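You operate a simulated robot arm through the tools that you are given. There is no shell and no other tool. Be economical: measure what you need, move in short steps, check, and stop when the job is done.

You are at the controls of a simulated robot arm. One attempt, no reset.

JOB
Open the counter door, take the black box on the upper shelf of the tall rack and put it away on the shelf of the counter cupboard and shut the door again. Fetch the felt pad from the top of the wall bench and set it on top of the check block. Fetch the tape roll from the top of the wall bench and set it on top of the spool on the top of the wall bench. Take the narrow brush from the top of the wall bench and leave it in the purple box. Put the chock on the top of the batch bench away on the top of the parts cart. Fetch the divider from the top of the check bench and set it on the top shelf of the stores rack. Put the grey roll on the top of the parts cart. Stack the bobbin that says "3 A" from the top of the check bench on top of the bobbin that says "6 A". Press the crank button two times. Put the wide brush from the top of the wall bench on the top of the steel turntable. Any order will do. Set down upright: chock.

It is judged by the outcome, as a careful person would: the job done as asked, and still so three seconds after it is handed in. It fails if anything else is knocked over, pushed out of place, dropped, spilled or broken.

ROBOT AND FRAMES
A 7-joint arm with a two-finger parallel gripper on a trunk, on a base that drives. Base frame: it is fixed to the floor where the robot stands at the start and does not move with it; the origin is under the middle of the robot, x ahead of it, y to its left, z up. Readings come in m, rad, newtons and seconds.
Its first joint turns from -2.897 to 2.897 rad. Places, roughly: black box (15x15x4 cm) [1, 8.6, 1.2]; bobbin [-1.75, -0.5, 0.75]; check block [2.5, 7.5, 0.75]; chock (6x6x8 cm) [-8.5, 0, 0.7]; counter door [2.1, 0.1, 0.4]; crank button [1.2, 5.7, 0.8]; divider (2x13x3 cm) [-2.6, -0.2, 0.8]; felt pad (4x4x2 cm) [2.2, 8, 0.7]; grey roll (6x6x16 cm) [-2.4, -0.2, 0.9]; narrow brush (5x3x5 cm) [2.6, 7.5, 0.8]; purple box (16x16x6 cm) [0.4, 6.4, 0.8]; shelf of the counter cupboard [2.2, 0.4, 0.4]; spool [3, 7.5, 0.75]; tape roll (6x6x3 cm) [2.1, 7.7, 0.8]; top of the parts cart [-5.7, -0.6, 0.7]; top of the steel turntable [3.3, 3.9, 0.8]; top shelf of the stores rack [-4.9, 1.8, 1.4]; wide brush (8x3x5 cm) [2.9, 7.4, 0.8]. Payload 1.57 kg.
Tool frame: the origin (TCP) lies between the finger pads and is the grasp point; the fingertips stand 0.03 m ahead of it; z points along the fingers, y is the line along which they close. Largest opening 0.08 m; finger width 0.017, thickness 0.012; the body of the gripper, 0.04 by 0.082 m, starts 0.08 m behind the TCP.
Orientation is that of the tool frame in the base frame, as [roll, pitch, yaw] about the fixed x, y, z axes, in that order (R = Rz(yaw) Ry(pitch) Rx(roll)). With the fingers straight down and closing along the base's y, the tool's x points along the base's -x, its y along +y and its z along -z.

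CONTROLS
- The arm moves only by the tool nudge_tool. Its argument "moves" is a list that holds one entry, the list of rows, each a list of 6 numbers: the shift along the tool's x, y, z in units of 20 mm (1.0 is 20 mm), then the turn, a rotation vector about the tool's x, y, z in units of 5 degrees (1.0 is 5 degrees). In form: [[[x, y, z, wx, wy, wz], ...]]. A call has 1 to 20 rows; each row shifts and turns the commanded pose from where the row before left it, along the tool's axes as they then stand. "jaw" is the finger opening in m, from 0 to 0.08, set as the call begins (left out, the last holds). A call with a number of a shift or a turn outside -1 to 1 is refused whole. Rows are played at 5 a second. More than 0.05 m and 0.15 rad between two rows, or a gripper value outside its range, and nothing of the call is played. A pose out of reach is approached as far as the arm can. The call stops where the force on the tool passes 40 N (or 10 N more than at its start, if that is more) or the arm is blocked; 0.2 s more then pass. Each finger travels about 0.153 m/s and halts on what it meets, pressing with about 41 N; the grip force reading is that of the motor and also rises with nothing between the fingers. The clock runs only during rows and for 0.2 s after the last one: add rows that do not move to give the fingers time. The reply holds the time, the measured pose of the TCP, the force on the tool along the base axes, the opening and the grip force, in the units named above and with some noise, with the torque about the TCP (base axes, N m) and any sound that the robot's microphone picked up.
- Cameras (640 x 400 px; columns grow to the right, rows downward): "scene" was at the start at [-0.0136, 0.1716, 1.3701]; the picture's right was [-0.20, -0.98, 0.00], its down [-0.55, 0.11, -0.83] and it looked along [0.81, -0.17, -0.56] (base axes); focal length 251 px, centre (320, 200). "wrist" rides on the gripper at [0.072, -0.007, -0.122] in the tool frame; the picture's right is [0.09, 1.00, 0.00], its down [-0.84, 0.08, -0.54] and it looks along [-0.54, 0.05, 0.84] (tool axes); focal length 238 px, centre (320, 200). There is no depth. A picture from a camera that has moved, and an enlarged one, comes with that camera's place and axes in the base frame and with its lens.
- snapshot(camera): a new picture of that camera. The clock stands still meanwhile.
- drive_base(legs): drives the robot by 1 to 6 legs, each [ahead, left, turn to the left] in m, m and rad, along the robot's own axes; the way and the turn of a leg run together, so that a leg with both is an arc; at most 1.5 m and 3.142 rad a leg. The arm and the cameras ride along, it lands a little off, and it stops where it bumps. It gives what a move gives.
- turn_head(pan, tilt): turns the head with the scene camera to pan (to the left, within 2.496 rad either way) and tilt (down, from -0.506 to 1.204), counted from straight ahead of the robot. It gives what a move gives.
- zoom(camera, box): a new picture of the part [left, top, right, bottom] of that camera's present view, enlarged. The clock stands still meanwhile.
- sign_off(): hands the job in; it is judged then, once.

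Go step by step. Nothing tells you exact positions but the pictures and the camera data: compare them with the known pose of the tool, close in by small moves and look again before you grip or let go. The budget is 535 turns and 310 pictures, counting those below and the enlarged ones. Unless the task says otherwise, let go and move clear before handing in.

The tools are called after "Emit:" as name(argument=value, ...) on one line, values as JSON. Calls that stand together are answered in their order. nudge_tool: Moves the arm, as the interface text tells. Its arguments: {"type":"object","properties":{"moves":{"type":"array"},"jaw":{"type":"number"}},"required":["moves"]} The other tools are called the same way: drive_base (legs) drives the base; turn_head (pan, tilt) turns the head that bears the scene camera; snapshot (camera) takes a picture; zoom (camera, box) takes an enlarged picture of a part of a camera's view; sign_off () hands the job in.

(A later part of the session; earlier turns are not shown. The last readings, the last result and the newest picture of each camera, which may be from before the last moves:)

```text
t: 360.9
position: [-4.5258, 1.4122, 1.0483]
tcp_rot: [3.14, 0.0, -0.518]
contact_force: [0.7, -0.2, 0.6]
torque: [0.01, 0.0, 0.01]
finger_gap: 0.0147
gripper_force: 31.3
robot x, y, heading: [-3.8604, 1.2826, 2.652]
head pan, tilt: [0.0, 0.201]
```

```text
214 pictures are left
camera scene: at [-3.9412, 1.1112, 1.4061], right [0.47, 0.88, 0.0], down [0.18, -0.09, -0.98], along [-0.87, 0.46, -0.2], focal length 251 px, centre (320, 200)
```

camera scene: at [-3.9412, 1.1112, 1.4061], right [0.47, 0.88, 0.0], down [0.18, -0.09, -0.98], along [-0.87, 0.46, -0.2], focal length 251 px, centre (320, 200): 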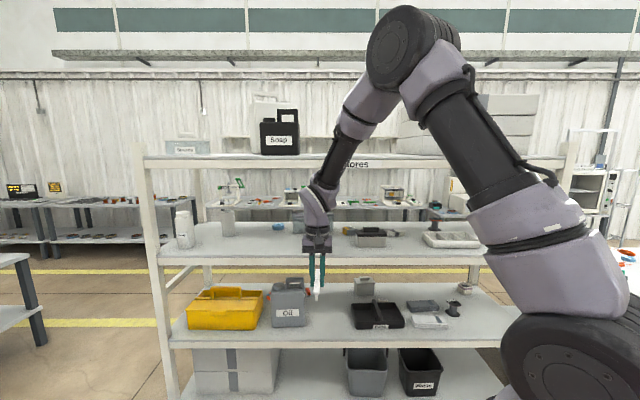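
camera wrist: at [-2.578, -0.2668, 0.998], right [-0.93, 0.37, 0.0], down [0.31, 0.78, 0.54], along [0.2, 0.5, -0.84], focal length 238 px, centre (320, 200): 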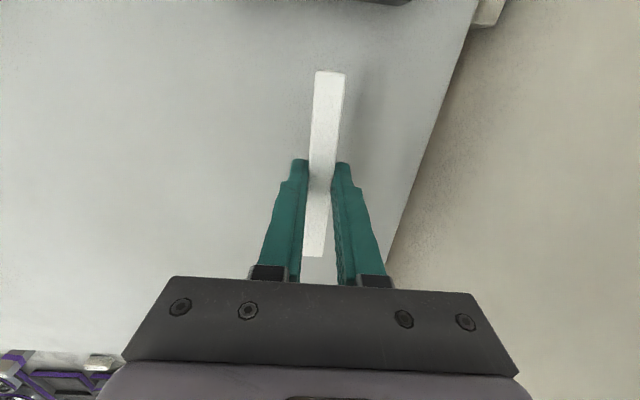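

The top shelf front edge is at eye level (≈1.38–1.40 m), free in the middle. I raise the arm here, clear of the rack, before approaching.

Emit:
nudge_tool(moves=[[[0, 0, -1, 0, 0, 0], [0, 0, -1, 0, 0, 0], [0, 0, -1, 0, 0, 0], [0, 0, -1, 0, 0, 0], [0, 0, -1, 0, 0, 0], [0, 0, -1, 0, 0, 0], [0, 0, -1, 0, 0, 0], [0, 0, -1, 0, 0, 0], [0, 0, -1, 0, 0, 0], [0, 0, -1, 0, 0, 0], [0, 0, -1, 0, 0, 0], [0, 0, -1, 0, 0, 0], [0, 0, -1, 0, 0, 0], [0, 0, -1, 0, 0, 0], [0, 0, -1, 0, 0, 0], [0, 0, -1, 0, 0, 0], [0, 0, -1, 0, 0, 0], [0, 0, -1, 0, 0, 0], [0, 0, -1, 0, 0, 0], [0, 0, -1, 0, 0, 0]]])

Emit:
nudge_tool(moves=[[[0, 0, -1, 0, 0, 0], [0, 0, -1, 0, 0, 0], [0, 0, -1, 0, 0, 0]]])

Emit:
snapshot(camera="scene")

Emit:
snapshot(camera="wrist")

```text
t: 365.1
position: [-4.5247, 1.4128, 1.4494]
tcp_rot: [3.137, 0.0, -0.521]
contact_force: [-0.5, 0.3, 0.6]
torque: [0.01, -0.02, 0.01]
finger_gap: 0.015
gripper_force: 30.8
robot x, y, heading: [-3.8645, 1.2855, 2.656]
head pan, tilt: [0.0, 0.201]
```

```text
t: 365.9
position: [-4.5257, 1.4135, 1.5091]
tcp_rot: [3.14, 0.0, -0.518]
contact_force: [0.2, 0.6, -1.0]
torque: [-0.01, -0.02, -0.04]
finger_gap: 0.0148
gripper_force: 31.2
robot x, y, heading: [-3.8629, 1.2812, 2.657]
head pan, tilt: [0.0, 0.201]
```

```text
213 pictures are left
camera scene: at [-3.9412, 1.1113, 1.4062], right [0.47, 0.88, 0.0], down [0.18, -0.09, -0.98], along [-0.87, 0.46, -0.2], focal length 251 px, centre (320, 200)
```

scene: 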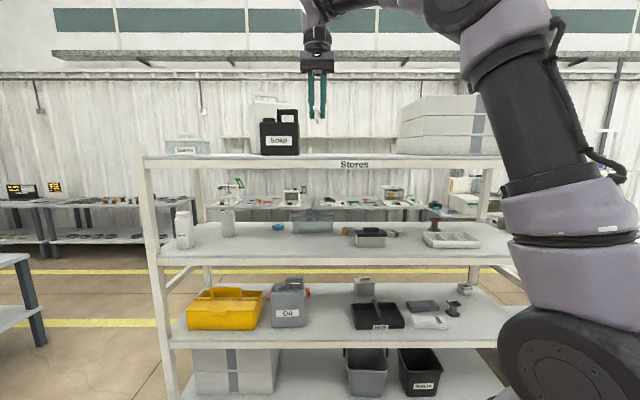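

```text
212 pictures are left
camera wrist: at [-4.4582, 1.3832, 1.631], right [-0.41, -0.91, 0.0], down [-0.77, 0.35, 0.54], along [-0.49, 0.22, -0.84], focal length 238 px, centre (320, 200)
```

wrist: 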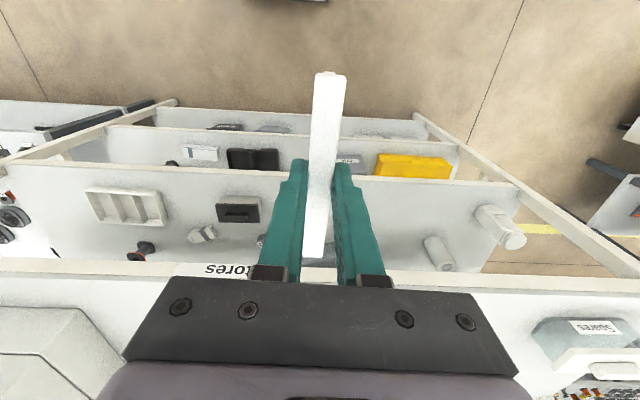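

Free spot is a bit to the right of the "Soap" can. I drive right 0.12 and forward 0.40 with the divider held above the shelf.

Emit:
drive_base(legs=[[0, -0.12, 0], [0.4, 0, 0]])

Emit:
snapshot(camera="scene")

Emit:
snapshot(camera="wrist")

```text
t: 369.2
position: [-4.8206, 1.7062, 1.5084]
tcp_rot: [3.14, 0.0, -0.521]
contact_force: [0.6, 0.5, 0.8]
torque: [0.01, -0.01, 0.02]
finger_gap: 0.0147
gripper_force: 31.1
robot x, y, heading: [-4.1534, 1.5798, 2.655]
head pan, tilt: [0.0, 0.201]
```

```text
211 pictures are left
camera scene: at [-4.2368, 1.4037, 1.4062], right [0.47, 0.88, 0.0], down [0.18, -0.09, -0.98], along [-0.87, 0.46, -0.2], focal length 251 px, centre (320, 200)
```

scene: 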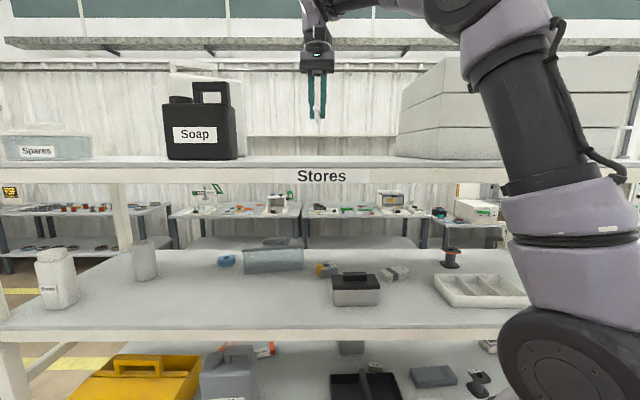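

```text
210 pictures are left
camera wrist: at [-4.7532, 1.6767, 1.6309], right [-0.42, -0.91, 0.0], down [-0.76, 0.35, 0.54], along [-0.49, 0.22, -0.84], focal length 238 px, centre (320, 200)
```

wrist: 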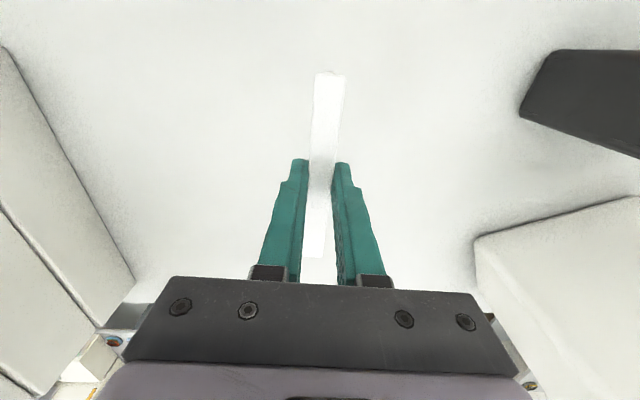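

Emit:
nudge_tool(moves=[[[0, 0, 1, 0, 0, 0], [0, 0, 1, 0, 0, 0], [0, 0, 1, 0, 0, 0], [0, 0, 1, 0, 0, 0]]])

Emit:
zoom(camera="scene", box=[240, 60, 400, 180])

```text
t: 370.2
position: [-4.8214, 1.7073, 1.4307]
tcp_rot: [3.138, -0.002, -0.521]
contact_force: [0.3, -0.3, -1.0]
torque: [-0.03, -0.01, 0.01]
finger_gap: 0.0148
gripper_force: 30.2
robot x, y, heading: [-4.1511, 1.5768, 2.653]
head pan, tilt: [0.0, 0.201]
```

```text
3.33 times, centred on (320, 120) of scene
camera zoom: at [-4.2368, 1.4036, 1.4062], right [0.47, 0.88, 0.0], down [0.18, -0.09, -0.98], along [-0.87, 0.46, -0.2], focal length 838 px, centre (320, 467)
```

zoom: 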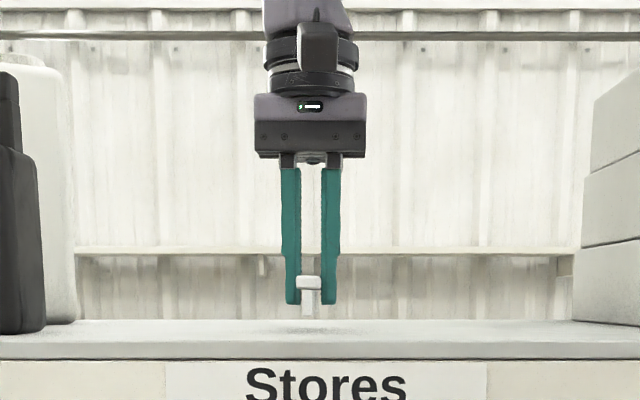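

Emit:
nudge_tool(moves=[[[0, 0, 0.3, 0, 0, 0], [0, 0, 0.3, 0, 0, 0], [0, 0, 0.1, 0, 0, 0], [0, 0, 0.1, 0, 0, 0]]])

Emit:
nudge_tool(moves=[[[0, 0, 0.1, 0, 0, 0], [0, 0, 0.1, 0, 0, 0], [0, 0, 0.1, 0, 0, 0]]])

Emit:
zoom(camera="scene", box=[240, 60, 400, 180])

```text
t: 371.2
position: [-4.8198, 1.7057, 1.4155]
tcp_rot: [3.135, 0.004, -0.52]
contact_force: [-4.5, 0.4, 24.9]
torque: [0.02, 0.15, -0.02]
finger_gap: 0.0149
gripper_force: 31.1
robot x, y, heading: [-4.1505, 1.5758, 2.659]
head pan, tilt: [0.0, 0.201]
```

```text
t: 372.2
position: [-4.8193, 1.7059, 1.4101]
tcp_rot: [3.139, 0.002, -0.523]
contact_force: [0.2, -0.7, 7.5]
torque: [-0.21, -0.36, -0.03]
finger_gap: 0.0146
gripper_force: 31.0
robot x, y, heading: [-4.1553, 1.5718, 2.655]
head pan, tilt: [0.0, 0.201]
stopped in row 3: the force on the tool passed its limit at 42 N (the readings are from after the stop); the commanded pose is now the measured one
```

```text
3.33 times, centred on (320, 120) of scene
camera zoom: at [-4.2366, 1.4036, 1.4062], right [0.47, 0.88, 0.0], down [0.18, -0.09, -0.98], along [-0.87, 0.46, -0.2], focal length 838 px, centre (320, 467)
```

zoom: 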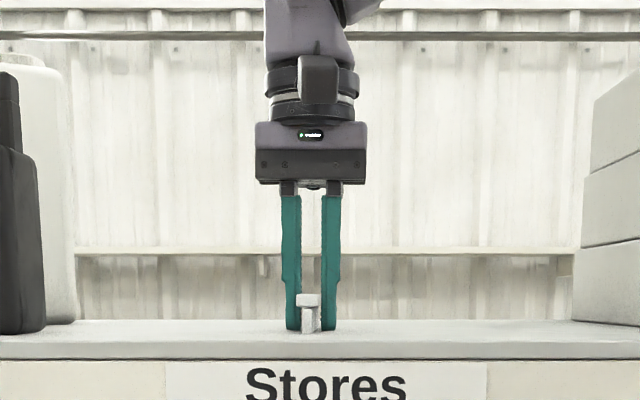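

Resting on the shelf. I release and rise.

Emit:
nudge_tool(moves=[[[0, 0, -0.1, 0, 0, 0], [0, 0, 0, 0, 0, 0], [0, 0, 0, 0, 0, 0]]], jaw=0.05)

Emit:
nudge_tool(moves=[[[0, 0, -0.5, 0, 0, 0], [0, 0, -1, 0, 0, 0], [0, 0, -1, 0, 0, 0], [0, 0, -1, 0, 0, 0], [0, 0, -1, 0, 0, 0], [0, 0, -1, 0, 0, 0]]])

Emit:
snapshot(camera="wrist")

Emit:
zoom(camera="scene", box=[240, 60, 400, 180])

```text
t: 373.0
position: [-4.8191, 1.7055, 1.412]
tcp_rot: [3.137, 0.003, -0.523]
contact_force: [-0.2, 0.4, -0.5]
torque: [0.03, 0.0, 0.0]
finger_gap: 0.0502
gripper_force: 0.0
robot x, y, heading: [-4.1529, 1.5763, 2.657]
head pan, tilt: [0.0, 0.201]
```

```text
t: 374.4
position: [-4.8187, 1.7064, 1.5212]
tcp_rot: [3.135, 0.001, -0.521]
contact_force: [-0.2, 0.2, -0.6]
torque: [-0.01, 0.01, 0.0]
finger_gap: 0.05
gripper_force: 0.1
robot x, y, heading: [-4.1494, 1.5746, 2.66]
head pan, tilt: [0.0, 0.201]
```

```text
207 pictures are left
camera wrist: at [-4.7523, 1.6771, 1.6423], right [-0.42, -0.91, 0.01], down [-0.76, 0.35, 0.54], along [-0.5, 0.22, -0.84], focal length 238 px, centre (320, 200)
```

wrist: 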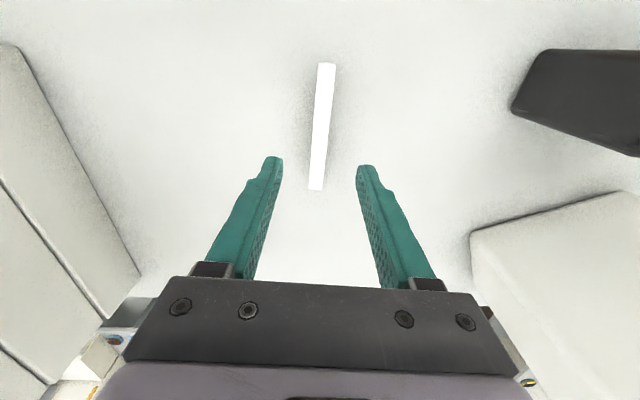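

```text
3.33 times, centred on (320, 120) of scene
camera zoom: at [-4.2368, 1.4037, 1.4062], right [0.47, 0.88, 0.0], down [0.18, -0.09, -0.98], along [-0.87, 0.46, -0.2], focal length 838 px, centre (320, 467)
```

zoom: 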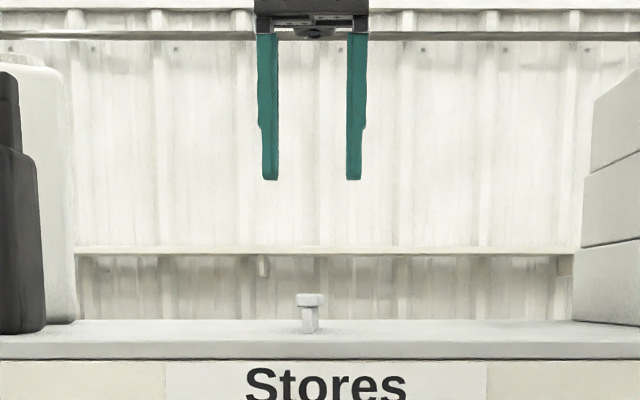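

Divider is on the top shelf. Next I head for the wall bench area: back off, lower the arm, and pass through the aisle between the machines.

Emit:
drive_base(legs=[[-0.6, 0, 0], [0, -0.6, 0]])

Emit:
nudge_tool(moves=[[[0.3, 0, 1, 0, 0, 0], [0.3, 0, 1, 0, 0, 0], [0.3, 0, 1, 0, 0, 0], [0.3, 0, 1, 0, 0, 0], [0.3, 0, 1, 0, 0, 0], [0.3, 0, 1, 0, 0, 0], [0.3, 0, 1, 0, 0, 0], [0.3, 0, 1, 0, 0, 0], [0.3, 0, 1, 0, 0, 0], [0.3, 0, 1, 0, 0, 0], [0.3, 0, 1, 0, 0, 0], [0.3, 0, 1, 0, 0, 0], [0.3, 0, 1, 0, 0, 0], [0.3, 0, 1, 0, 0, 0], [0, 0, 1, 0, 0, 0], [0, 0, 1, 0, 0, 0], [0, 0, 1, 0, 0, 0], [0, 0, 1, 0, 0, 0], [0, 0, 1, 0, 0, 0], [0, 0, 1, 0, 0, 0]]])

Emit:
drive_base(legs=[[0, 0, -3.03]])

Emit:
turn_head(pan=0.0, tilt=0.3)

Emit:
snapshot(camera="scene")

```text
t: 380.7
position: [-4.0104, 1.9569, 1.5219]
tcp_rot: [3.137, 0.002, -0.523]
contact_force: [0.2, 0.1, -1.0]
torque: [0.0, 0.03, 0.02]
finger_gap: 0.0499
gripper_force: 0.1
robot x, y, heading: [-3.3474, 1.8241, 2.653]
head pan, tilt: [0.0, 0.201]
```

```text
t: 384.9
position: [-3.9389, 1.9139, 1.1205]
tcp_rot: [3.139, 0.002, -0.525]
contact_force: [0.3, -0.7, 0.3]
torque: [0.0, 0.01, 0.01]
finger_gap: 0.0501
gripper_force: 0.0
robot x, y, heading: [-3.3434, 1.8231, 2.652]
head pan, tilt: [0.0, 0.201]
```

```text
t: 392.4
position: [-2.7425, 1.8022, 1.1209]
tcp_rot: [3.137, 0.003, 2.728]
contact_force: [-0.4, -0.5, -0.4]
torque: [0.0, 0.04, 0.0]
finger_gap: 0.0498
gripper_force: 0.2
robot x, y, heading: [-3.345, 1.8259, -0.38]
head pan, tilt: [0.0, 0.201]
```

```text
t: 393.1
position: [-2.7427, 1.8022, 1.1217]
tcp_rot: [3.136, 0.002, 2.729]
contact_force: [-0.2, -0.2, 0.8]
torque: [0.0, 0.0, -0.04]
finger_gap: 0.05
gripper_force: 0.0
robot x, y, heading: [-3.3424, 1.8267, -0.379]
head pan, tilt: [0.0, 0.3]
```

```text
205 pictures are left
camera scene: at [-3.2803, 2.0028, 1.3969], right [-0.37, -0.93, 0.0], down [-0.27, 0.11, -0.96], along [0.89, -0.35, -0.3], focal length 251 px, centre (320, 200)
```

scene: 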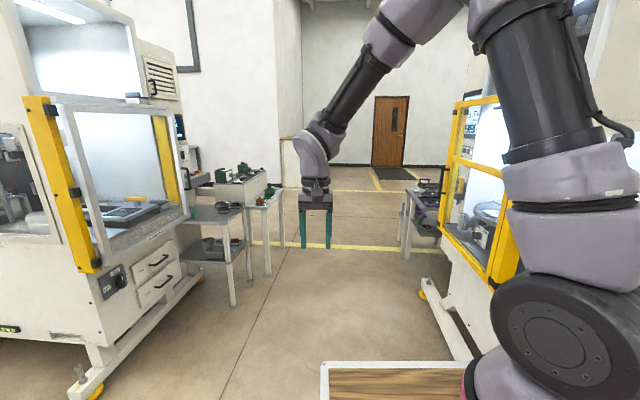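

The aisle is clear. I drive through it to the open floor.

Emit:
drive_base(legs=[[1.3, 0, 0], [1.3, 0, 0], [1.3, 0, 0], [0.6, 0, 0], [0, 0, 1.9]])

Emit:
snapshot(camera="scene")

```text
t: 419.5
position: [0.6798, 0.7321, 1.1207]
tcp_rot: [3.137, 0.002, -1.664]
contact_force: [-1.1, 0.2, -0.5]
torque: [-0.01, 0.0, 0.0]
finger_gap: 0.0502
gripper_force: 0.0
robot x, y, heading: [0.8473, 0.1543, 1.512]
head pan, tilt: [0.0, 0.3]
```

```text
204 pictures are left
camera scene: at [0.6571, 0.158, 1.3969], right [1.0, -0.06, 0.0], down [-0.02, -0.3, -0.96], along [0.05, 0.95, -0.3], focal length 251 px, centre (320, 200)
```

scene: 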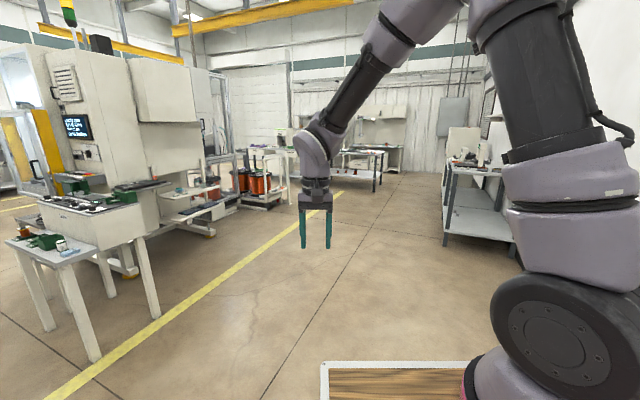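

The counter is close by, so I look at its front first.

Emit:
drive_base(legs=[[-1.0, 0, 0], [0, -0.9, 0]])

Emit:
turn_head(pan=-0.2, tilt=0.5)

Emit:
snapshot(camera="scene")

```text
t: 429.0
position: [1.5238, -0.3201, 1.121]
tcp_rot: [3.135, 0.001, -1.669]
contact_force: [0.6, 0.4, -0.2]
torque: [-0.02, -0.04, -0.01]
finger_gap: 0.0501
gripper_force: 0.0
robot x, y, heading: [1.6905, -0.898, 1.51]
head pan, tilt: [0.0, 0.3]
```

```text
t: 429.8
position: [1.5237, -0.32, 1.1199]
tcp_rot: [3.136, 0.002, -1.67]
contact_force: [-0.1, 0.2, -0.1]
torque: [-0.04, 0.01, 0.0]
finger_gap: 0.0498
gripper_force: 0.1
robot x, y, heading: [1.6904, -0.8993, 1.506]
head pan, tilt: [-0.201, 0.499]
```

```text
203 pictures are left
camera scene: at [1.5146, -0.8987, 1.3786], right [0.97, -0.26, 0.0], down [-0.13, -0.46, -0.88], along [0.23, 0.85, -0.48], focal length 251 px, centre (320, 200)
```

scene: 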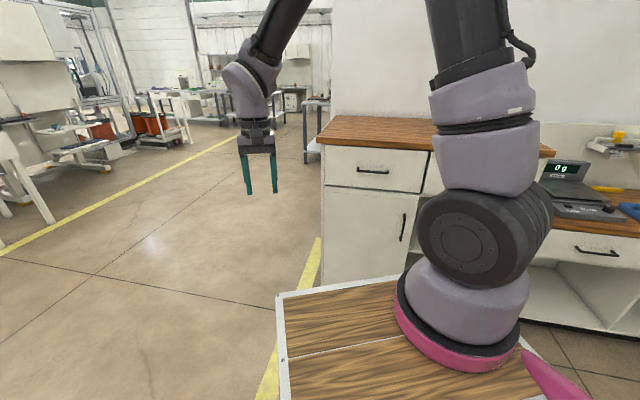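

The cupboard front is turned about -0.4 rad; the door's vertical handle is at about (2.25,0.08,0.58), hinge on the left. I line up square to it, a bit to the right.

Emit:
drive_base(legs=[[0, 0, -0.336], [0, -0.31, 0], [0.2, 0, 0]])

Emit:
turn_head(pan=0.15, tilt=0.7)

Emit:
snapshot(camera="scene")

```text
t: 434.1
position: [2.0921, -0.2331, 1.1201]
tcp_rot: [3.136, 0.002, -2.005]
contact_force: [0.3, 0.0, -0.2]
torque: [0.03, -0.01, 0.0]
finger_gap: 0.05
gripper_force: 0.1
robot x, y, heading: [2.0524, -0.831, 1.165]
head pan, tilt: [-0.201, 0.499]
```

```text
t: 434.9
position: [2.0915, -0.2329, 1.121]
tcp_rot: [3.138, 0.0, -2.007]
contact_force: [-0.4, 0.0, 0.3]
torque: [0.0, 0.03, -0.02]
finger_gap: 0.0496
gripper_force: 0.1
robot x, y, heading: [2.0544, -0.8356, 1.173]
head pan, tilt: [0.15, 0.7]
```

```text
202 pictures are left
camera scene: at [1.8618, -0.7701, 1.3608], right [0.97, -0.25, 0.0], down [-0.16, -0.62, -0.77], along [0.19, 0.74, -0.64], focal length 251 px, centre (320, 200)
```

scene: 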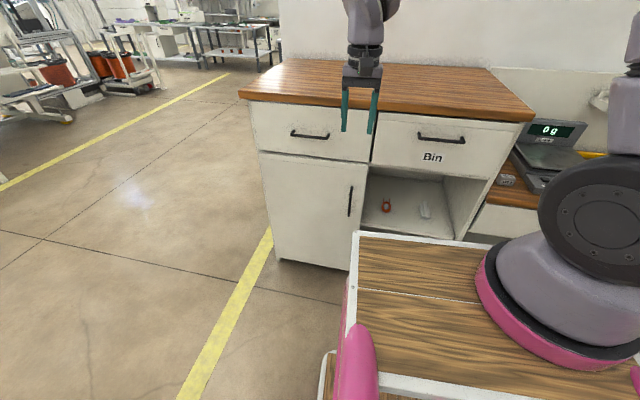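

Refined: handle bar at about (2.213,0.033), z 0.57–0.68, front heading 1.15. I pitch the tool forward ~60° and look.

Emit:
nudge_tool(moves=[[[0, 0, 0, 0, -1, 0], [0, 0, 0, 0, -1, 0], [0, 0, 0, 0, -1, 0], [0, 0, 0, 0, -1, 0], [0, 0, 0, 0, -1, 0], [0, 0, 0, 0, -1, 0], [0, 0, 0, 0, -1, 0], [0, 0, 0, 0, -1, 0], [0, 0, 0, 0, -1, 0], [0, 0, 0, 0, -1, 0], [0, 0, 0, 0, -1, 0], [0, 0, 0, 0, -1, 0]]])

Emit:
snapshot(camera="scene")

```text
t: 437.6
position: [2.0924, -0.2344, 1.1216]
tcp_rot: [3.129, 1.051, -2.017]
contact_force: [-0.4, -0.2, 0.5]
torque: [0.0, -0.01, -0.03]
finger_gap: 0.05
gripper_force: 0.0
robot x, y, heading: [2.0572, -0.8316, 1.171]
head pan, tilt: [0.15, 0.7]
```

```text
201 pictures are left
camera scene: at [1.8618, -0.7701, 1.3608], right [0.97, -0.25, 0.0], down [-0.16, -0.62, -0.76], along [0.19, 0.74, -0.64], focal length 251 px, centre (320, 200)
```

scene: 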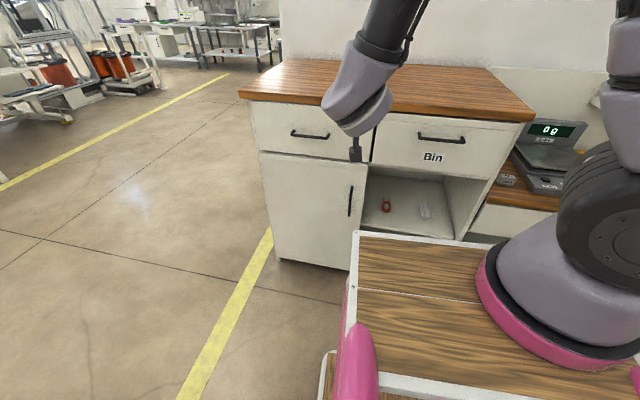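

Emit:
nudge_tool(moves=[[[0.8, 0, 0.9, 0, 0, 0], [0.8, 0, 0.9, 0, 0, 0], [0.8, 0, 0.9, 0, 0, 0], [0.8, 0, 0.9, 0, 0, 0], [0.8, 0, 0.9, 0, 0, 0], [0.8, 0, 0.9, 0, 0, 0], [0.8, 0, 0.9, 0, 0, 0], [0.8, 0, 0.9, 0, 0, 0], [0.8, 0, 0.9, 0, 0, 0], [0.8, 0, 0.9, 0, 0, 0], [0.8, 0, 0.9, 0, 0, 0], [0.8, 0, 0.9, 0, 0, 0], [0.8, 0, 0.9, 0, 0, 0], [0.8, 0, 0.9, 0, 0, 0], [0.8, 0, 0.9, 0, 0, 0], [0.8, 0, 0.9, 0, 0, 0]]])

Emit:
snapshot(camera="scene")

Emit:
snapshot(camera="wrist")

```text
t: 440.9
position: [2.1406, -0.1223, 0.7555]
tcp_rot: [3.131, 1.049, -2.014]
contact_force: [0.0, -0.1, -1.2]
torque: [0.02, -0.01, 0.01]
finger_gap: 0.0502
gripper_force: 0.1
robot x, y, heading: [2.0559, -0.8353, 1.165]
head pan, tilt: [0.15, 0.7]
```

```text
200 pictures are left
camera scene: at [1.8617, -0.7701, 1.3608], right [0.97, -0.25, 0.0], down [-0.16, -0.62, -0.76], along [0.19, 0.74, -0.64], focal length 251 px, centre (320, 200)
```

scene: 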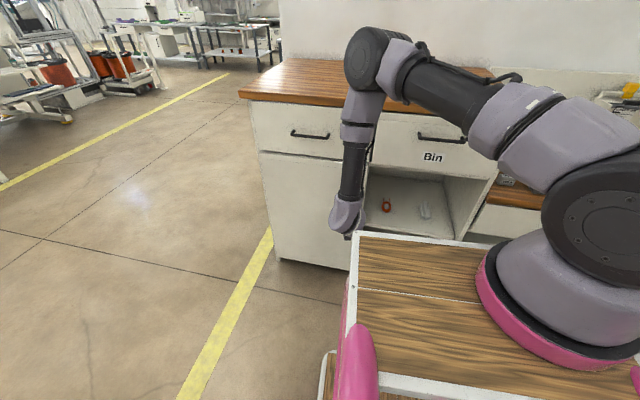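

```text
199 pictures are left
camera wrist: at [2.089, -0.2529, 0.7532], right [-0.92, 0.38, -0.07], down [-0.09, -0.02, 1.0], along [0.38, 0.93, 0.05], focal length 238 px, centre (320, 200)
```

wrist: 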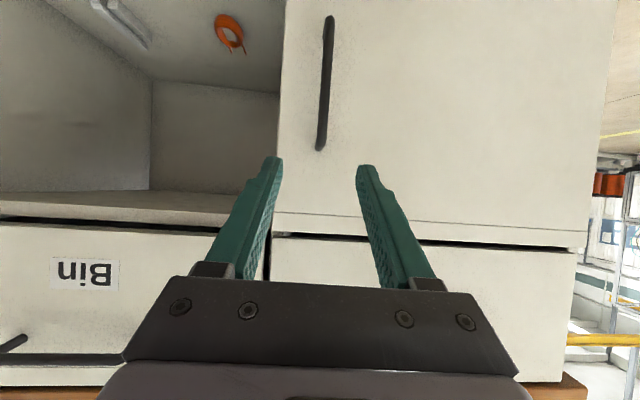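

The wrist view (inverted) shows the handle straight ahead. I approach along the tool axis.

Emit:
nudge_tool(moves=[[[0.3, 0.07, 0.9, 0, 0, 0], [0.3, 0.07, 0.9, 0, 0, 0], [0.3, 0.07, 0.9, 0, 0, 0], [0.3, 0.07, 0.9, 0, 0, 0], [0.25, 0.07, 0.9, 0, 0, 0], [0, 0, 0.9, 0, 0, 0], [0, 0, 0.9, 0, 0, 0], [0, 0, 0.9, 0, 0, 0]]], jaw=0.06)

Emit:
snapshot(camera="wrist")

```text
t: 442.8
position: [2.1821, -0.0173, 0.6584]
tcp_rot: [3.133, 1.05, -2.015]
contact_force: [0.0, -0.6, 0.5]
torque: [0.0, -0.01, -0.03]
finger_gap: 0.0601
gripper_force: 0.1
robot x, y, heading: [2.0547, -0.8344, 1.171]
head pan, tilt: [0.15, 0.7]
```

```text
198 pictures are left
camera wrist: at [2.1286, -0.1491, 0.6562], right [-0.92, 0.38, -0.08], down [-0.09, -0.02, 1.0], along [0.37, 0.93, 0.05], focal length 238 px, centre (320, 200)
```

wrist: 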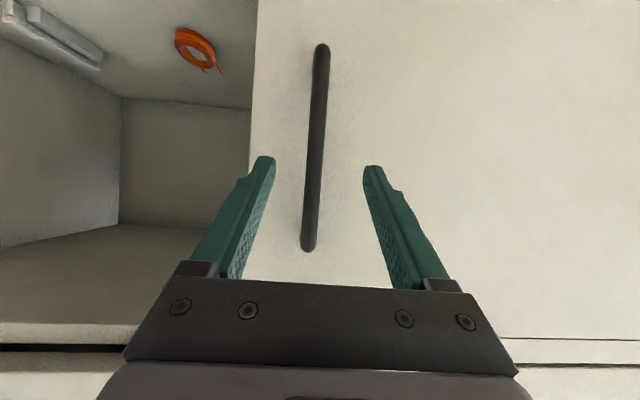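

Emit:
nudge_tool(moves=[[[0, -0.2, 0.7, 0, 0, 0], [0, 0, 0.7, 0, 0, 0], [0, 0, 0.7, 0, 0, 0]]])

Emit:
snapshot(camera="wrist")

```text
t: 443.6
position: [2.2004, 0.0116, 0.6367]
tcp_rot: [3.133, 1.049, -2.014]
contact_force: [-3.6, -7.8, 4.0]
torque: [0.0, -0.15, -0.32]
finger_gap: 0.0602
gripper_force: 0.1
robot x, y, heading: [2.0535, -0.8324, 1.171]
head pan, tilt: [0.15, 0.7]
```

```text
197 pictures are left
camera wrist: at [2.147, -0.1192, 0.6348], right [-0.92, 0.38, -0.07], down [-0.09, -0.02, 1.0], along [0.37, 0.93, 0.05], focal length 238 px, centre (320, 200)
```

wrist: 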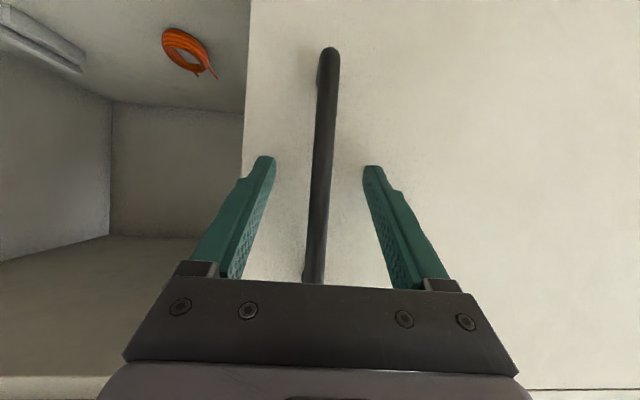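

The bar is between the fingers; I close on it.

Emit:
nudge_tool(moves=[[[0, 0, -0.05, 0, 0, 0], [0, 0, 0, 0, 0, 0], [0, 0, 0, 0, 0, 0], [0, 0, 0, 0, 0, 0]]], jaw=0.0)

Emit:
snapshot(camera="wrist")

```text
t: 444.6
position: [2.1992, 0.0134, 0.6376]
tcp_rot: [3.133, 1.049, -2.012]
contact_force: [-2.4, 1.7, -11.1]
torque: [-0.11, -0.32, 0.04]
finger_gap: 0.012
gripper_force: 29.5
robot x, y, heading: [2.0545, -0.8349, 1.17]
head pan, tilt: [0.15, 0.7]
```

```text
196 pictures are left
camera wrist: at [2.147, -0.1189, 0.6353], right [-0.92, 0.38, -0.08], down [-0.09, -0.02, 1.0], along [0.37, 0.93, 0.05], focal length 238 px, centre (320, 200)
```

wrist: 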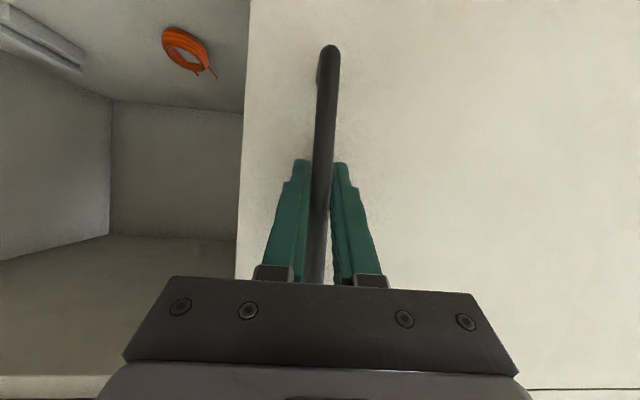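

Gripped. I pull the door along its arc (hinge near (1.842,0.239), radius 0.42), turning the gripper with it.

Emit:
nudge_tool(moves=[[[0.546, 0.16, -0.954, 0.52, 0, 0.3], [0.546, 0.16, -0.954, 0.52, 0, 0.3], [0.546, 0.16, -0.954, 0.52, 0, 0.3], [0.546, 0.16, -0.954, 0.52, 0, 0.3]]])

Emit:
snapshot(camera="scene")

Emit:
snapshot(camera="wrist")

```text
t: 445.6
position: [2.1444, -0.0579, 0.6379]
tcp_rot: [3.13, 1.048, -2.223]
contact_force: [-11.9, 13.0, -25.5]
torque: [-0.21, -0.2, -0.07]
finger_gap: 0.0118
gripper_force: 29.1
robot x, y, heading: [2.0548, -0.8352, 1.17]
head pan, tilt: [0.15, 0.7]
```

```text
195 pictures are left
camera scene: at [1.8615, -0.7687, 1.3607], right [0.97, -0.25, 0.0], down [-0.16, -0.62, -0.76], along [0.19, 0.74, -0.64], focal length 251 px, centre (320, 200)
```

scene: 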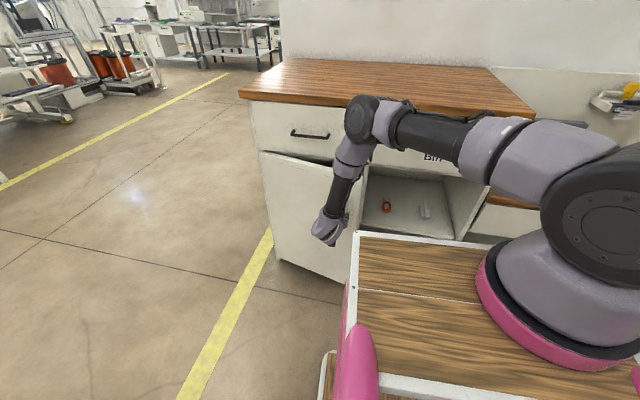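

```text
194 pictures are left
camera wrist: at [2.0661, -0.1751, 0.6357], right [-0.82, 0.56, -0.07], down [-0.09, 0.0, 1.0], along [0.56, 0.83, 0.05], focal length 238 px, centre (320, 200)
```

wrist: 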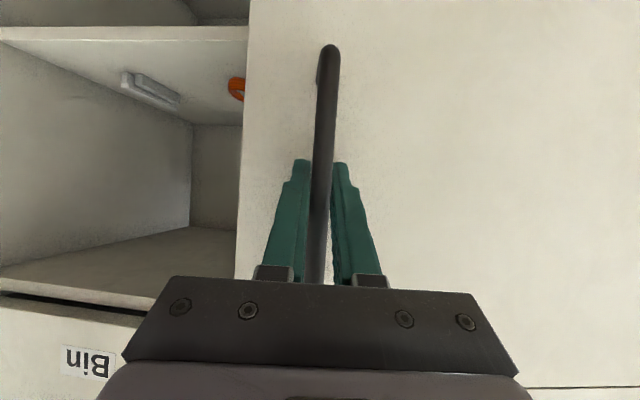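

Door is opening. Continue.

Emit:
nudge_tool(moves=[[[0.62, 0.16, -0.92, 0.52, 0, 0.3], [0.57, 0.16, -0.94, 0.52, 0, 0.3], [0.546, 0.16, -0.954, 0.52, 0, 0.3], [0.546, 0.16, -0.954, 0.52, 0, 0.3], [0.546, 0.16, -0.954, 0.52, 0, 0.3]]])

Emit:
nudge_tool(moves=[[[0.546, 0.16, -0.954, 0.52, 0, 0.3], [0.546, 0.16, -0.954, 0.52, 0, 0.3], [0.546, 0.16, -0.954, 0.52, 0, 0.3], [0.546, 0.16, -0.954, 0.52, 0, 0.3]]])

Emit:
snapshot(camera="scene")

```text
t: 446.8
position: [2.0583, -0.1254, 0.6381]
tcp_rot: [3.125, 1.05, -2.492]
contact_force: [-9.7, 17.7, 17.3]
torque: [-0.47, 0.16, -0.05]
finger_gap: 0.0123
gripper_force: 29.2
robot x, y, heading: [2.0553, -0.8332, 1.168]
head pan, tilt: [0.15, 0.7]
```

```text
t: 447.8
position: [1.9774, -0.1627, 0.6373]
tcp_rot: [3.122, 1.045, -2.696]
contact_force: [-2.7, 3.5, -3.6]
torque: [-0.29, -0.41, -0.02]
finger_gap: 0.0116
gripper_force: 29.6
robot x, y, heading: [2.0557, -0.8362, 1.168]
head pan, tilt: [0.15, 0.7]
stopped in row 4: the force on the tool passed its limit at 41 N (the readings are from after the stop); the commanded pose is now the measured one
```

```text
193 pictures are left
camera scene: at [1.8616, -0.7695, 1.3607], right [0.97, -0.25, 0.0], down [-0.16, -0.62, -0.76], along [0.19, 0.74, -0.64], focal length 251 px, centre (320, 200)
```

scene: 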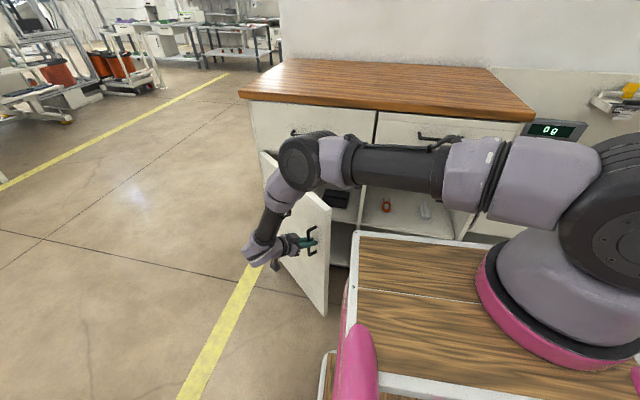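

About 40° open. I'll release, go over the door top, and push it further open from the inside with the closed fingers.

Emit:
nudge_tool(moves=[[[0, 0, 0, 0, 0, 0], [0, 0, 0, 0, 0, 0], [0, 0, -0.7, 0, 0, 0], [0, 0, -0.7, 0, 0, 0], [0, 0, -0.7, 0, 0, 0], [-0.5, 0, -0.8, 0, 0, 0], [-0.87, 0, -0.5, 0, 0, 0], [-0.87, 0, -0.5, 0, 0, 0], [-0.87, 0, -0.5, 0, 0, 0], [-0.87, 0, -0.5, 0, 0, 0], [-0.87, 0, -0.5, 0, 0, 0], [-0.87, 0, -0.5, 0, 0, 0], [-0.87, 0, -0.5, 0, 0, 0], [-0.87, 0, -0.5, 0, 0, 0], [-0.87, 0, -0.5, 0, 0, 0], [-0.87, 0, -0.5, 0, 0, 0], [-0.87, 0, -0.5, 0, 0, 0], [-0.87, 0, -0.5, 0, 0, 0], [-0.87, 0, -0.5, 0, 0, 0], [-0.87, 0, -0.5, 0, 0, 0]]], jaw=0.05)

Emit:
snapshot(camera="scene")

```text
t: 452.0
position: [1.9386, -0.1855, 0.9567]
tcp_rot: [3.123, 1.044, -2.694]
contact_force: [-0.4, 0.2, 0.6]
torque: [0.04, -0.04, -0.02]
finger_gap: 0.0501
gripper_force: 0.1
robot x, y, heading: [2.0541, -0.8324, 1.17]
head pan, tilt: [0.15, 0.7]
```

```text
192 pictures are left
camera scene: at [1.8616, -0.7696, 1.3607], right [0.97, -0.25, 0.0], down [-0.16, -0.62, -0.76], along [0.19, 0.74, -0.64], focal length 251 px, centre (320, 200)
```

scene: 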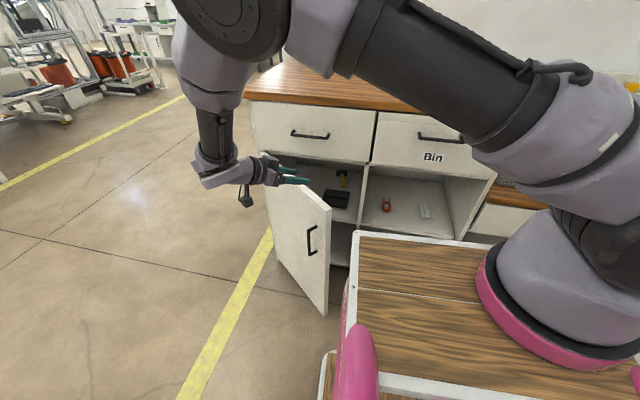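

Emit:
nudge_tool(moves=[[[0, 0, 0, 0, 1, 0], [0, 0, 0, 0, 1, 0], [0, 0, 0, 0, 1, 0], [0, 0, 0, 0, 1, 0], [0, 0, 0, 0, 1, 0], [0, 0, 0, 0, 1, 0], [0, 0, 0, 0, 1, 0], [0, 0, 0, 0, 1, 0], [0, 0, 0, 0, 1, 0], [0, 0, 0, 0, 1, 0], [0, 0, 0, 0, 1, 0], [0, 0, 0, 0, 0.97, 0]]], jaw=0.0)

Emit:
snapshot(camera="scene")

```text
t: 454.6
position: [1.9367, -0.1863, 0.9565]
tcp_rot: [3.131, -0.001, -2.678]
contact_force: [-1.5, 0.0, -0.7]
torque: [0.04, -0.02, 0.01]
finger_gap: 0.0001
gripper_force: 21.3
robot x, y, heading: [2.0561, -0.8334, 1.17]
head pan, tilt: [0.15, 0.7]
```

```text
191 pictures are left
camera scene: at [1.8614, -0.77, 1.3607], right [0.97, -0.25, 0.0], down [-0.16, -0.62, -0.77], along [0.19, 0.74, -0.64], focal length 251 px, centre (320, 200)
```

scene: 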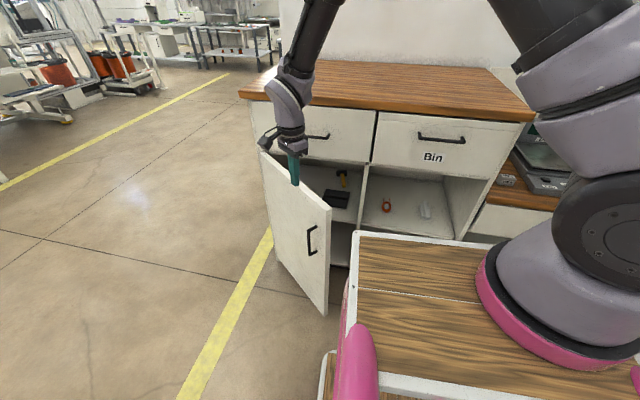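

Emit:
nudge_tool(moves=[[[-0.875, 0.1, 0, 0, 0, 0], [-0.875, 0.1, 0, 0, 0, 0], [-0.875, 0.1, 0, 0, 0, 0], [-0.875, 0.1, 0, 0, 0, 0], [-0.875, 0.1, 0, 0, 0, 0], [-0.875, 0.1, 0, 0, 0, 0], [-0.875, 0.1, 0, 0, 0, 0], [-0.875, 0.1, 0, 0, 0, 0], [0, 0, 1, 0, 0, 0], [0, 0, 1, 0, 0, 0], [0, 0, 1, 0, 0, 0]]])

Emit:
snapshot(camera="scene")

```text
t: 457.0
position: [2.0572, -0.1079, 0.8961]
tcp_rot: [3.133, 0.002, -2.678]
contact_force: [-0.4, 0.3, 0.5]
torque: [-0.03, -0.02, 0.04]
finger_gap: 0.0
gripper_force: 21.5
robot x, y, heading: [2.0546, -0.8332, 1.166]
head pan, tilt: [0.15, 0.7]
```

```text
190 pictures are left
camera scene: at [1.8617, -0.7699, 1.3608], right [0.97, -0.25, 0.0], down [-0.16, -0.62, -0.77], along [0.19, 0.74, -0.64], focal length 251 px, centre (320, 200)
```

scene: 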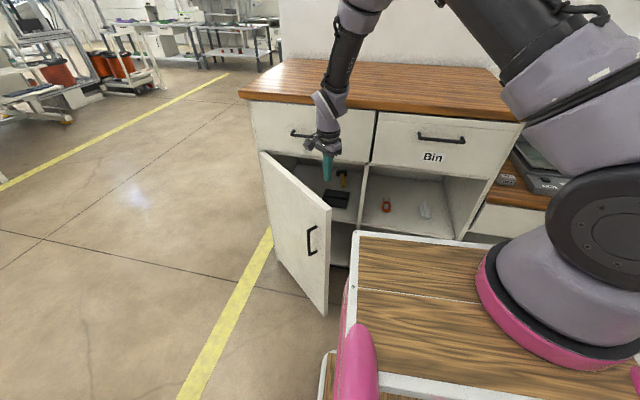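

Emit:
nudge_tool(moves=[[[0, 0, 1, 0, 0, 0], [0, 0, 1, 0, 0, 0], [0, 0, 1, 0, 0, 0], [0, 0, 1, 0, 0, 0], [0, 0, 1, 0, 0, 0], [0, 0, 1, 0, 0, 0], [0, 0, 0.9, 0, 0, 0], [0.95, 0.055, 0, 0, 0, 0], [0.95, 0.055, 0, 0, 0, 0], [0.95, 0.055, 0, 0, 0, 0], [0.95, 0.055, 0, 0, 0, 0], [0.95, 0.055, 0, 0, 0, 0], [0.95, 0.055, 0, 0, 0, 0]]])

Emit:
nudge_tool(moves=[[[0.92, 0.29, 0, 0, 0, 0], [0.92, 0.29, 0, 0, 0, 0], [0.92, 0.29, 0, 0, 0, 0], [0.92, 0.29, 0, 0, 0, 0], [0.92, 0.29, 0, 0, 0, 0], [0.84, 0.53, 0, 0, 0, 0], [0.84, 0.53, 0, 0, 0, 0], [0.84, 0.53, 0, 0, 0, 0], [0.84, 0.53, 0, 0, 0, 0], [0.84, 0.53, 0, 0, 0, 0]]])

Emit:
nudge_tool(moves=[[[0.83, 0.86, 0, 0, 0, 0], [0.83, 0.86, 0, 0, 0, 0], [0.83, 0.86, 0, 0, 0, 0], [0.83, 0.86, 0, 0, 0, 0]]])

Emit:
snapshot(camera="scene")

```text
t: 459.8
position: [1.9521, -0.1515, 0.7593]
tcp_rot: [3.132, 0.003, -2.679]
contact_force: [-0.7, -0.2, 0.1]
torque: [-0.03, -0.01, 0.04]
finger_gap: 0.0
gripper_force: 20.9
robot x, y, heading: [2.0549, -0.8335, 1.165]
head pan, tilt: [0.15, 0.7]
```

```text
t: 462.0
position: [1.7571, -0.1578, 0.7611]
tcp_rot: [3.132, 0.001, -2.679]
contact_force: [1.4, 0.2, -0.2]
torque: [-0.02, 0.0, -0.02]
finger_gap: 0.0
gripper_force: 21.0
robot x, y, heading: [2.0526, -0.8351, 1.167]
head pan, tilt: [0.15, 0.7]
```

```text
t: 463.0
position: [1.6683, -0.1257, 0.7603]
tcp_rot: [3.131, 0.0, -2.679]
contact_force: [-0.2, 0.8, 0.7]
torque: [0.03, 0.02, 0.02]
finger_gap: 0.0003
gripper_force: 21.4
robot x, y, heading: [2.0588, -0.8354, 1.167]
head pan, tilt: [0.15, 0.7]
```

```text
189 pictures are left
camera scene: at [1.8617, -0.7699, 1.3608], right [0.97, -0.25, 0.0], down [-0.16, -0.62, -0.76], along [0.19, 0.74, -0.64], focal length 251 px, centre (320, 200)
```

scene: 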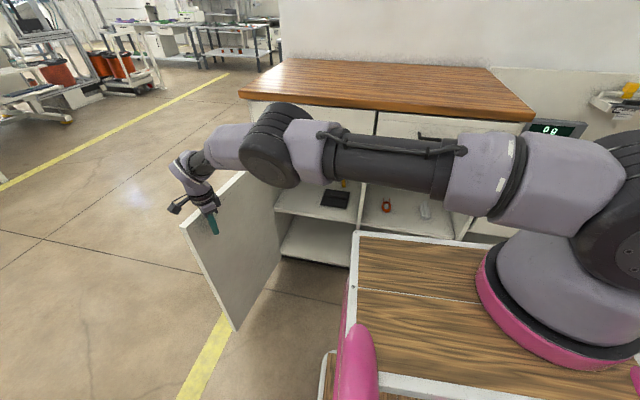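

Door is wide open. I lift the arm clear and look into the cupboard.

Emit:
nudge_tool(moves=[[[0, 0, -1, 0, 0, 0], [0, 0, -1, 0, 0, 0], [0, 0, -1, 0, 0, 0], [0, 0, -1, 0, 0, 0], [0, 0, -1, 0, 0, 0], [0, 0, -1, 0, 0, 0], [0, 0, -1, 0, 0, 0], [0, 0, -1, 0, 0, 0], [0, 0, -1, 0, 0, 0], [0, 0, -1, 0, 0, 0], [0, 0, -1, 0, 0, 0], [0, 0, -1, 0, 0, 0], [0, 0, -1, 0, 0, 0], [0, 0, -1, 0, 0, 0], [0, 0, -1, 0, 0, 0], [0, 0, -1, 0, 0, 0], [0, 0, -1, 0, 0, 0], [0, 0, -1, 0, 0, 0]]])

Emit:
zoom(camera="scene", box=[160, 120, 460, 320])

```text
t: 466.8
position: [1.6683, -0.1283, 1.1197]
tcp_rot: [3.131, 0.003, -2.679]
contact_force: [-0.6, -0.3, -0.4]
torque: [0.0, -0.01, 0.02]
finger_gap: 0.0004
gripper_force: 21.2
robot x, y, heading: [2.0527, -0.8328, 1.17]
head pan, tilt: [0.15, 0.7]
```

```text
2.00 times, centred on (310, 220) of scene
camera zoom: at [1.8616, -0.7697, 1.3607], right [0.97, -0.25, 0.0], down [-0.16, -0.62, -0.76], along [0.19, 0.74, -0.64], focal length 503 px, centre (340, 160)
```

zoom: 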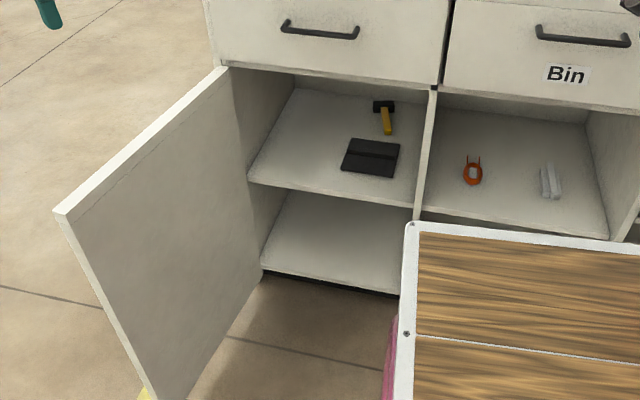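

Shelf top is about z 0.47, with free room on its left half. I tuck the arm back to the centre and set off for the wall bench.

Emit:
nudge_tool(moves=[[[-0.97, -0.83, 0, 0, 0, 0], [-0.97, -0.83, 0, 0, 0, 0], [-0.97, -0.83, 0, 0, 0, 0], [-0.97, -0.83, 0, 0, 0, 0], [-0.97, -0.83, 0, 0, 0, 0], [-0.97, -0.83, 0, 0, 0, 0], [-0.97, -0.83, 0, 0, 0, 0], [-0.97, -0.83, 0, 0, 0, 0], [-0.97, -0.83, 0, 0, 0, 0], [-0.97, -0.83, 0, 0, 0, 0], [-0.97, -0.83, 0, 0, 0, 0], [-0.97, -0.83, 0, 0, 0, 0], [-0.97, -0.83, 0, 0, 0, 0]]], jaw=0.06)

Emit:
nudge_tool(moves=[[[-0.97, -0.83, 0, 0, 0, 0], [-0.97, -0.83, 0, 0, 0, 0], [-0.97, -0.83, 0, 0, 0, 0], [-0.97, -0.83, 0, 0, 0, 0], [-0.97, -0.83, 0, 0, 0, 0], [-0.97, -0.83, 0, 0, 0, 0], [-0.97, -0.83, 0, 0, 0, 0], [-0.97, -0.83, 0, 0, 0, 0], [0, 0, 0, 0, 0, -1], [0, 0, 0, 0, 0, -1], [0, 0, 0, 0, 0, -1], [0, 0, 0, 0, 0, -1], [0, 0, 0, 0, 0, -1], [0, 0, 0, 0, 0, -1], [0, 0, 0, 0, 0, -1], [0, 0, 0, 0, 0, -1]]])

Emit:
drive_base(legs=[[-0.7, 0, 0], [0, 0, 0.5], [0, 1.2, 0]])

Emit:
turn_head(pan=0.0, tilt=0.2)

Emit:
snapshot(camera="scene")

```text
t: 469.6
position: [1.9914, -0.209, 1.1191]
tcp_rot: [3.131, 0.001, -2.678]
contact_force: [-0.8, -0.6, 0.6]
torque: [0.03, -0.08, 0.0]
finger_gap: 0.06
gripper_force: 0.1
robot x, y, heading: [2.0567, -0.8324, 1.172]
head pan, tilt: [0.15, 0.7]
```

```text
t: 473.0
position: [2.1884, -0.2577, 1.1162]
tcp_rot: [3.136, 0.008, -1.98]
contact_force: [-0.5, 0.0, -0.2]
torque: [0.01, -0.02, -0.03]
finger_gap: 0.0604
gripper_force: 0.0
robot x, y, heading: [2.0514, -0.8348, 1.168]
head pan, tilt: [0.15, 0.7]
```

```text
t: 484.0
position: [0.4187, -1.0399, 1.1177]
tcp_rot: [3.136, 0.007, -1.464]
contact_force: [0.0, -1.1, -0.7]
torque: [0.01, 0.02, 0.03]
finger_gap: 0.0602
gripper_force: 0.1
robot x, y, heading: [0.5877, -1.6051, 1.684]
head pan, tilt: [0.15, 0.7]
```

```text
t: 484.9
position: [0.4184, -1.0398, 1.1168]
tcp_rot: [3.134, 0.008, -1.467]
contact_force: [-0.4, -0.8, 0.1]
torque: [0.03, 0.01, 0.02]
finger_gap: 0.0598
gripper_force: 0.0
robot x, y, heading: [0.5882, -1.609, 1.683]
head pan, tilt: [0.0, 0.201]
```

```text
187 pictures are left
camera scene: at [0.3986, -1.6354, 1.4061], right [0.99, 0.11, 0.0], down [0.02, -0.2, -0.98], along [-0.11, 0.97, -0.2], focal length 251 px, centre (320, 200)
```

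scene: 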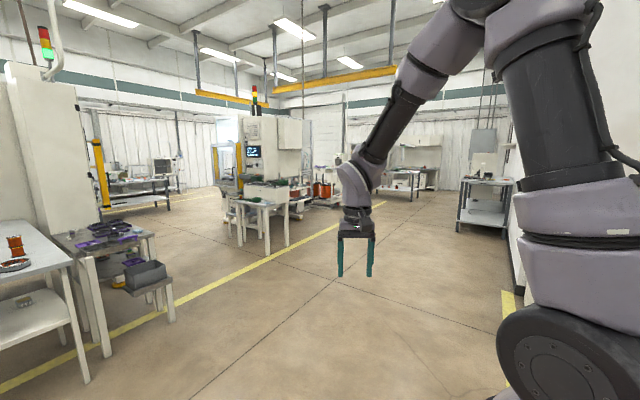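

Emit:
drive_base(legs=[[0, 0, -0.22], [1.4, 0, 0], [1.4, 0, 0], [1.4, 0, 0]])

Emit:
snapshot(camera="scene")

Emit:
turn_head(pan=-0.8, tilt=0.3)

Emit:
snapshot(camera="scene")

```text
t: 505.9
position: [1.0467, 3.17, 1.1167]
tcp_rot: [3.136, 0.006, -1.701]
contact_force: [-0.2, 0.3, -0.6]
torque: [-0.02, 0.01, 0.02]
finger_gap: 0.06
gripper_force: 0.0
robot x, y, heading: [1.0777, 2.5819, 1.444]
head pan, tilt: [0.0, 0.201]
```

```text
186 pictures are left
camera scene: at [0.8858, 2.5966, 1.4062], right [0.99, -0.12, 0.0], down [-0.02, -0.2, -0.98], along [0.12, 0.97, -0.2], focal length 251 px, centre (320, 200)
```

scene: 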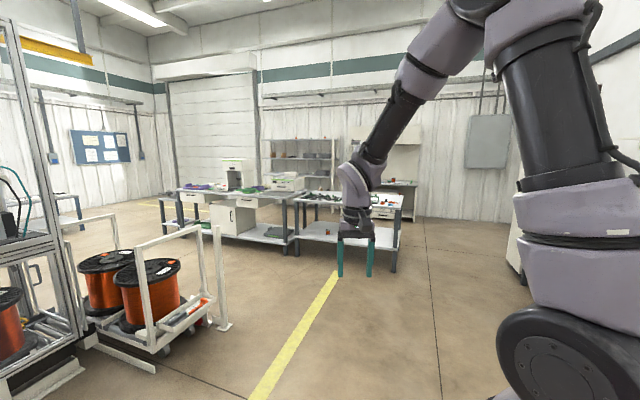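

```text
t: 507.1
position: [1.0468, 3.1707, 1.1165]
tcp_rot: [3.135, 0.008, -1.702]
contact_force: [-0.7, 0.0, -0.6]
torque: [0.01, -0.01, 0.02]
finger_gap: 0.06
gripper_force: 0.0
robot x, y, heading: [1.0754, 2.5807, 1.445]
head pan, tilt: [-0.799, 0.3]
```

```text
185 pictures are left
camera scene: at [0.9487, 2.5605, 1.3969], right [0.6, -0.8, 0.0], down [-0.24, -0.18, -0.96], along [0.76, 0.58, -0.3], focal length 251 px, centre (320, 200)
```

scene: 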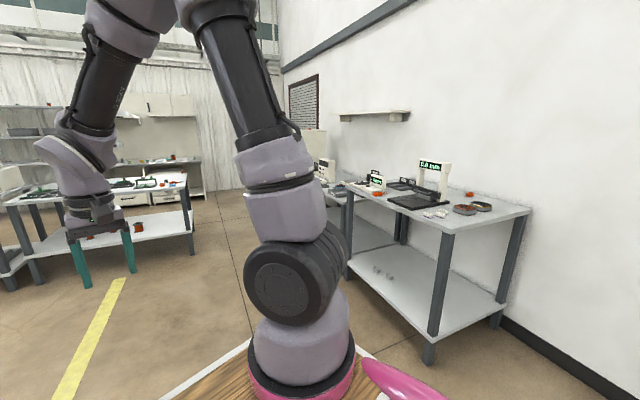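

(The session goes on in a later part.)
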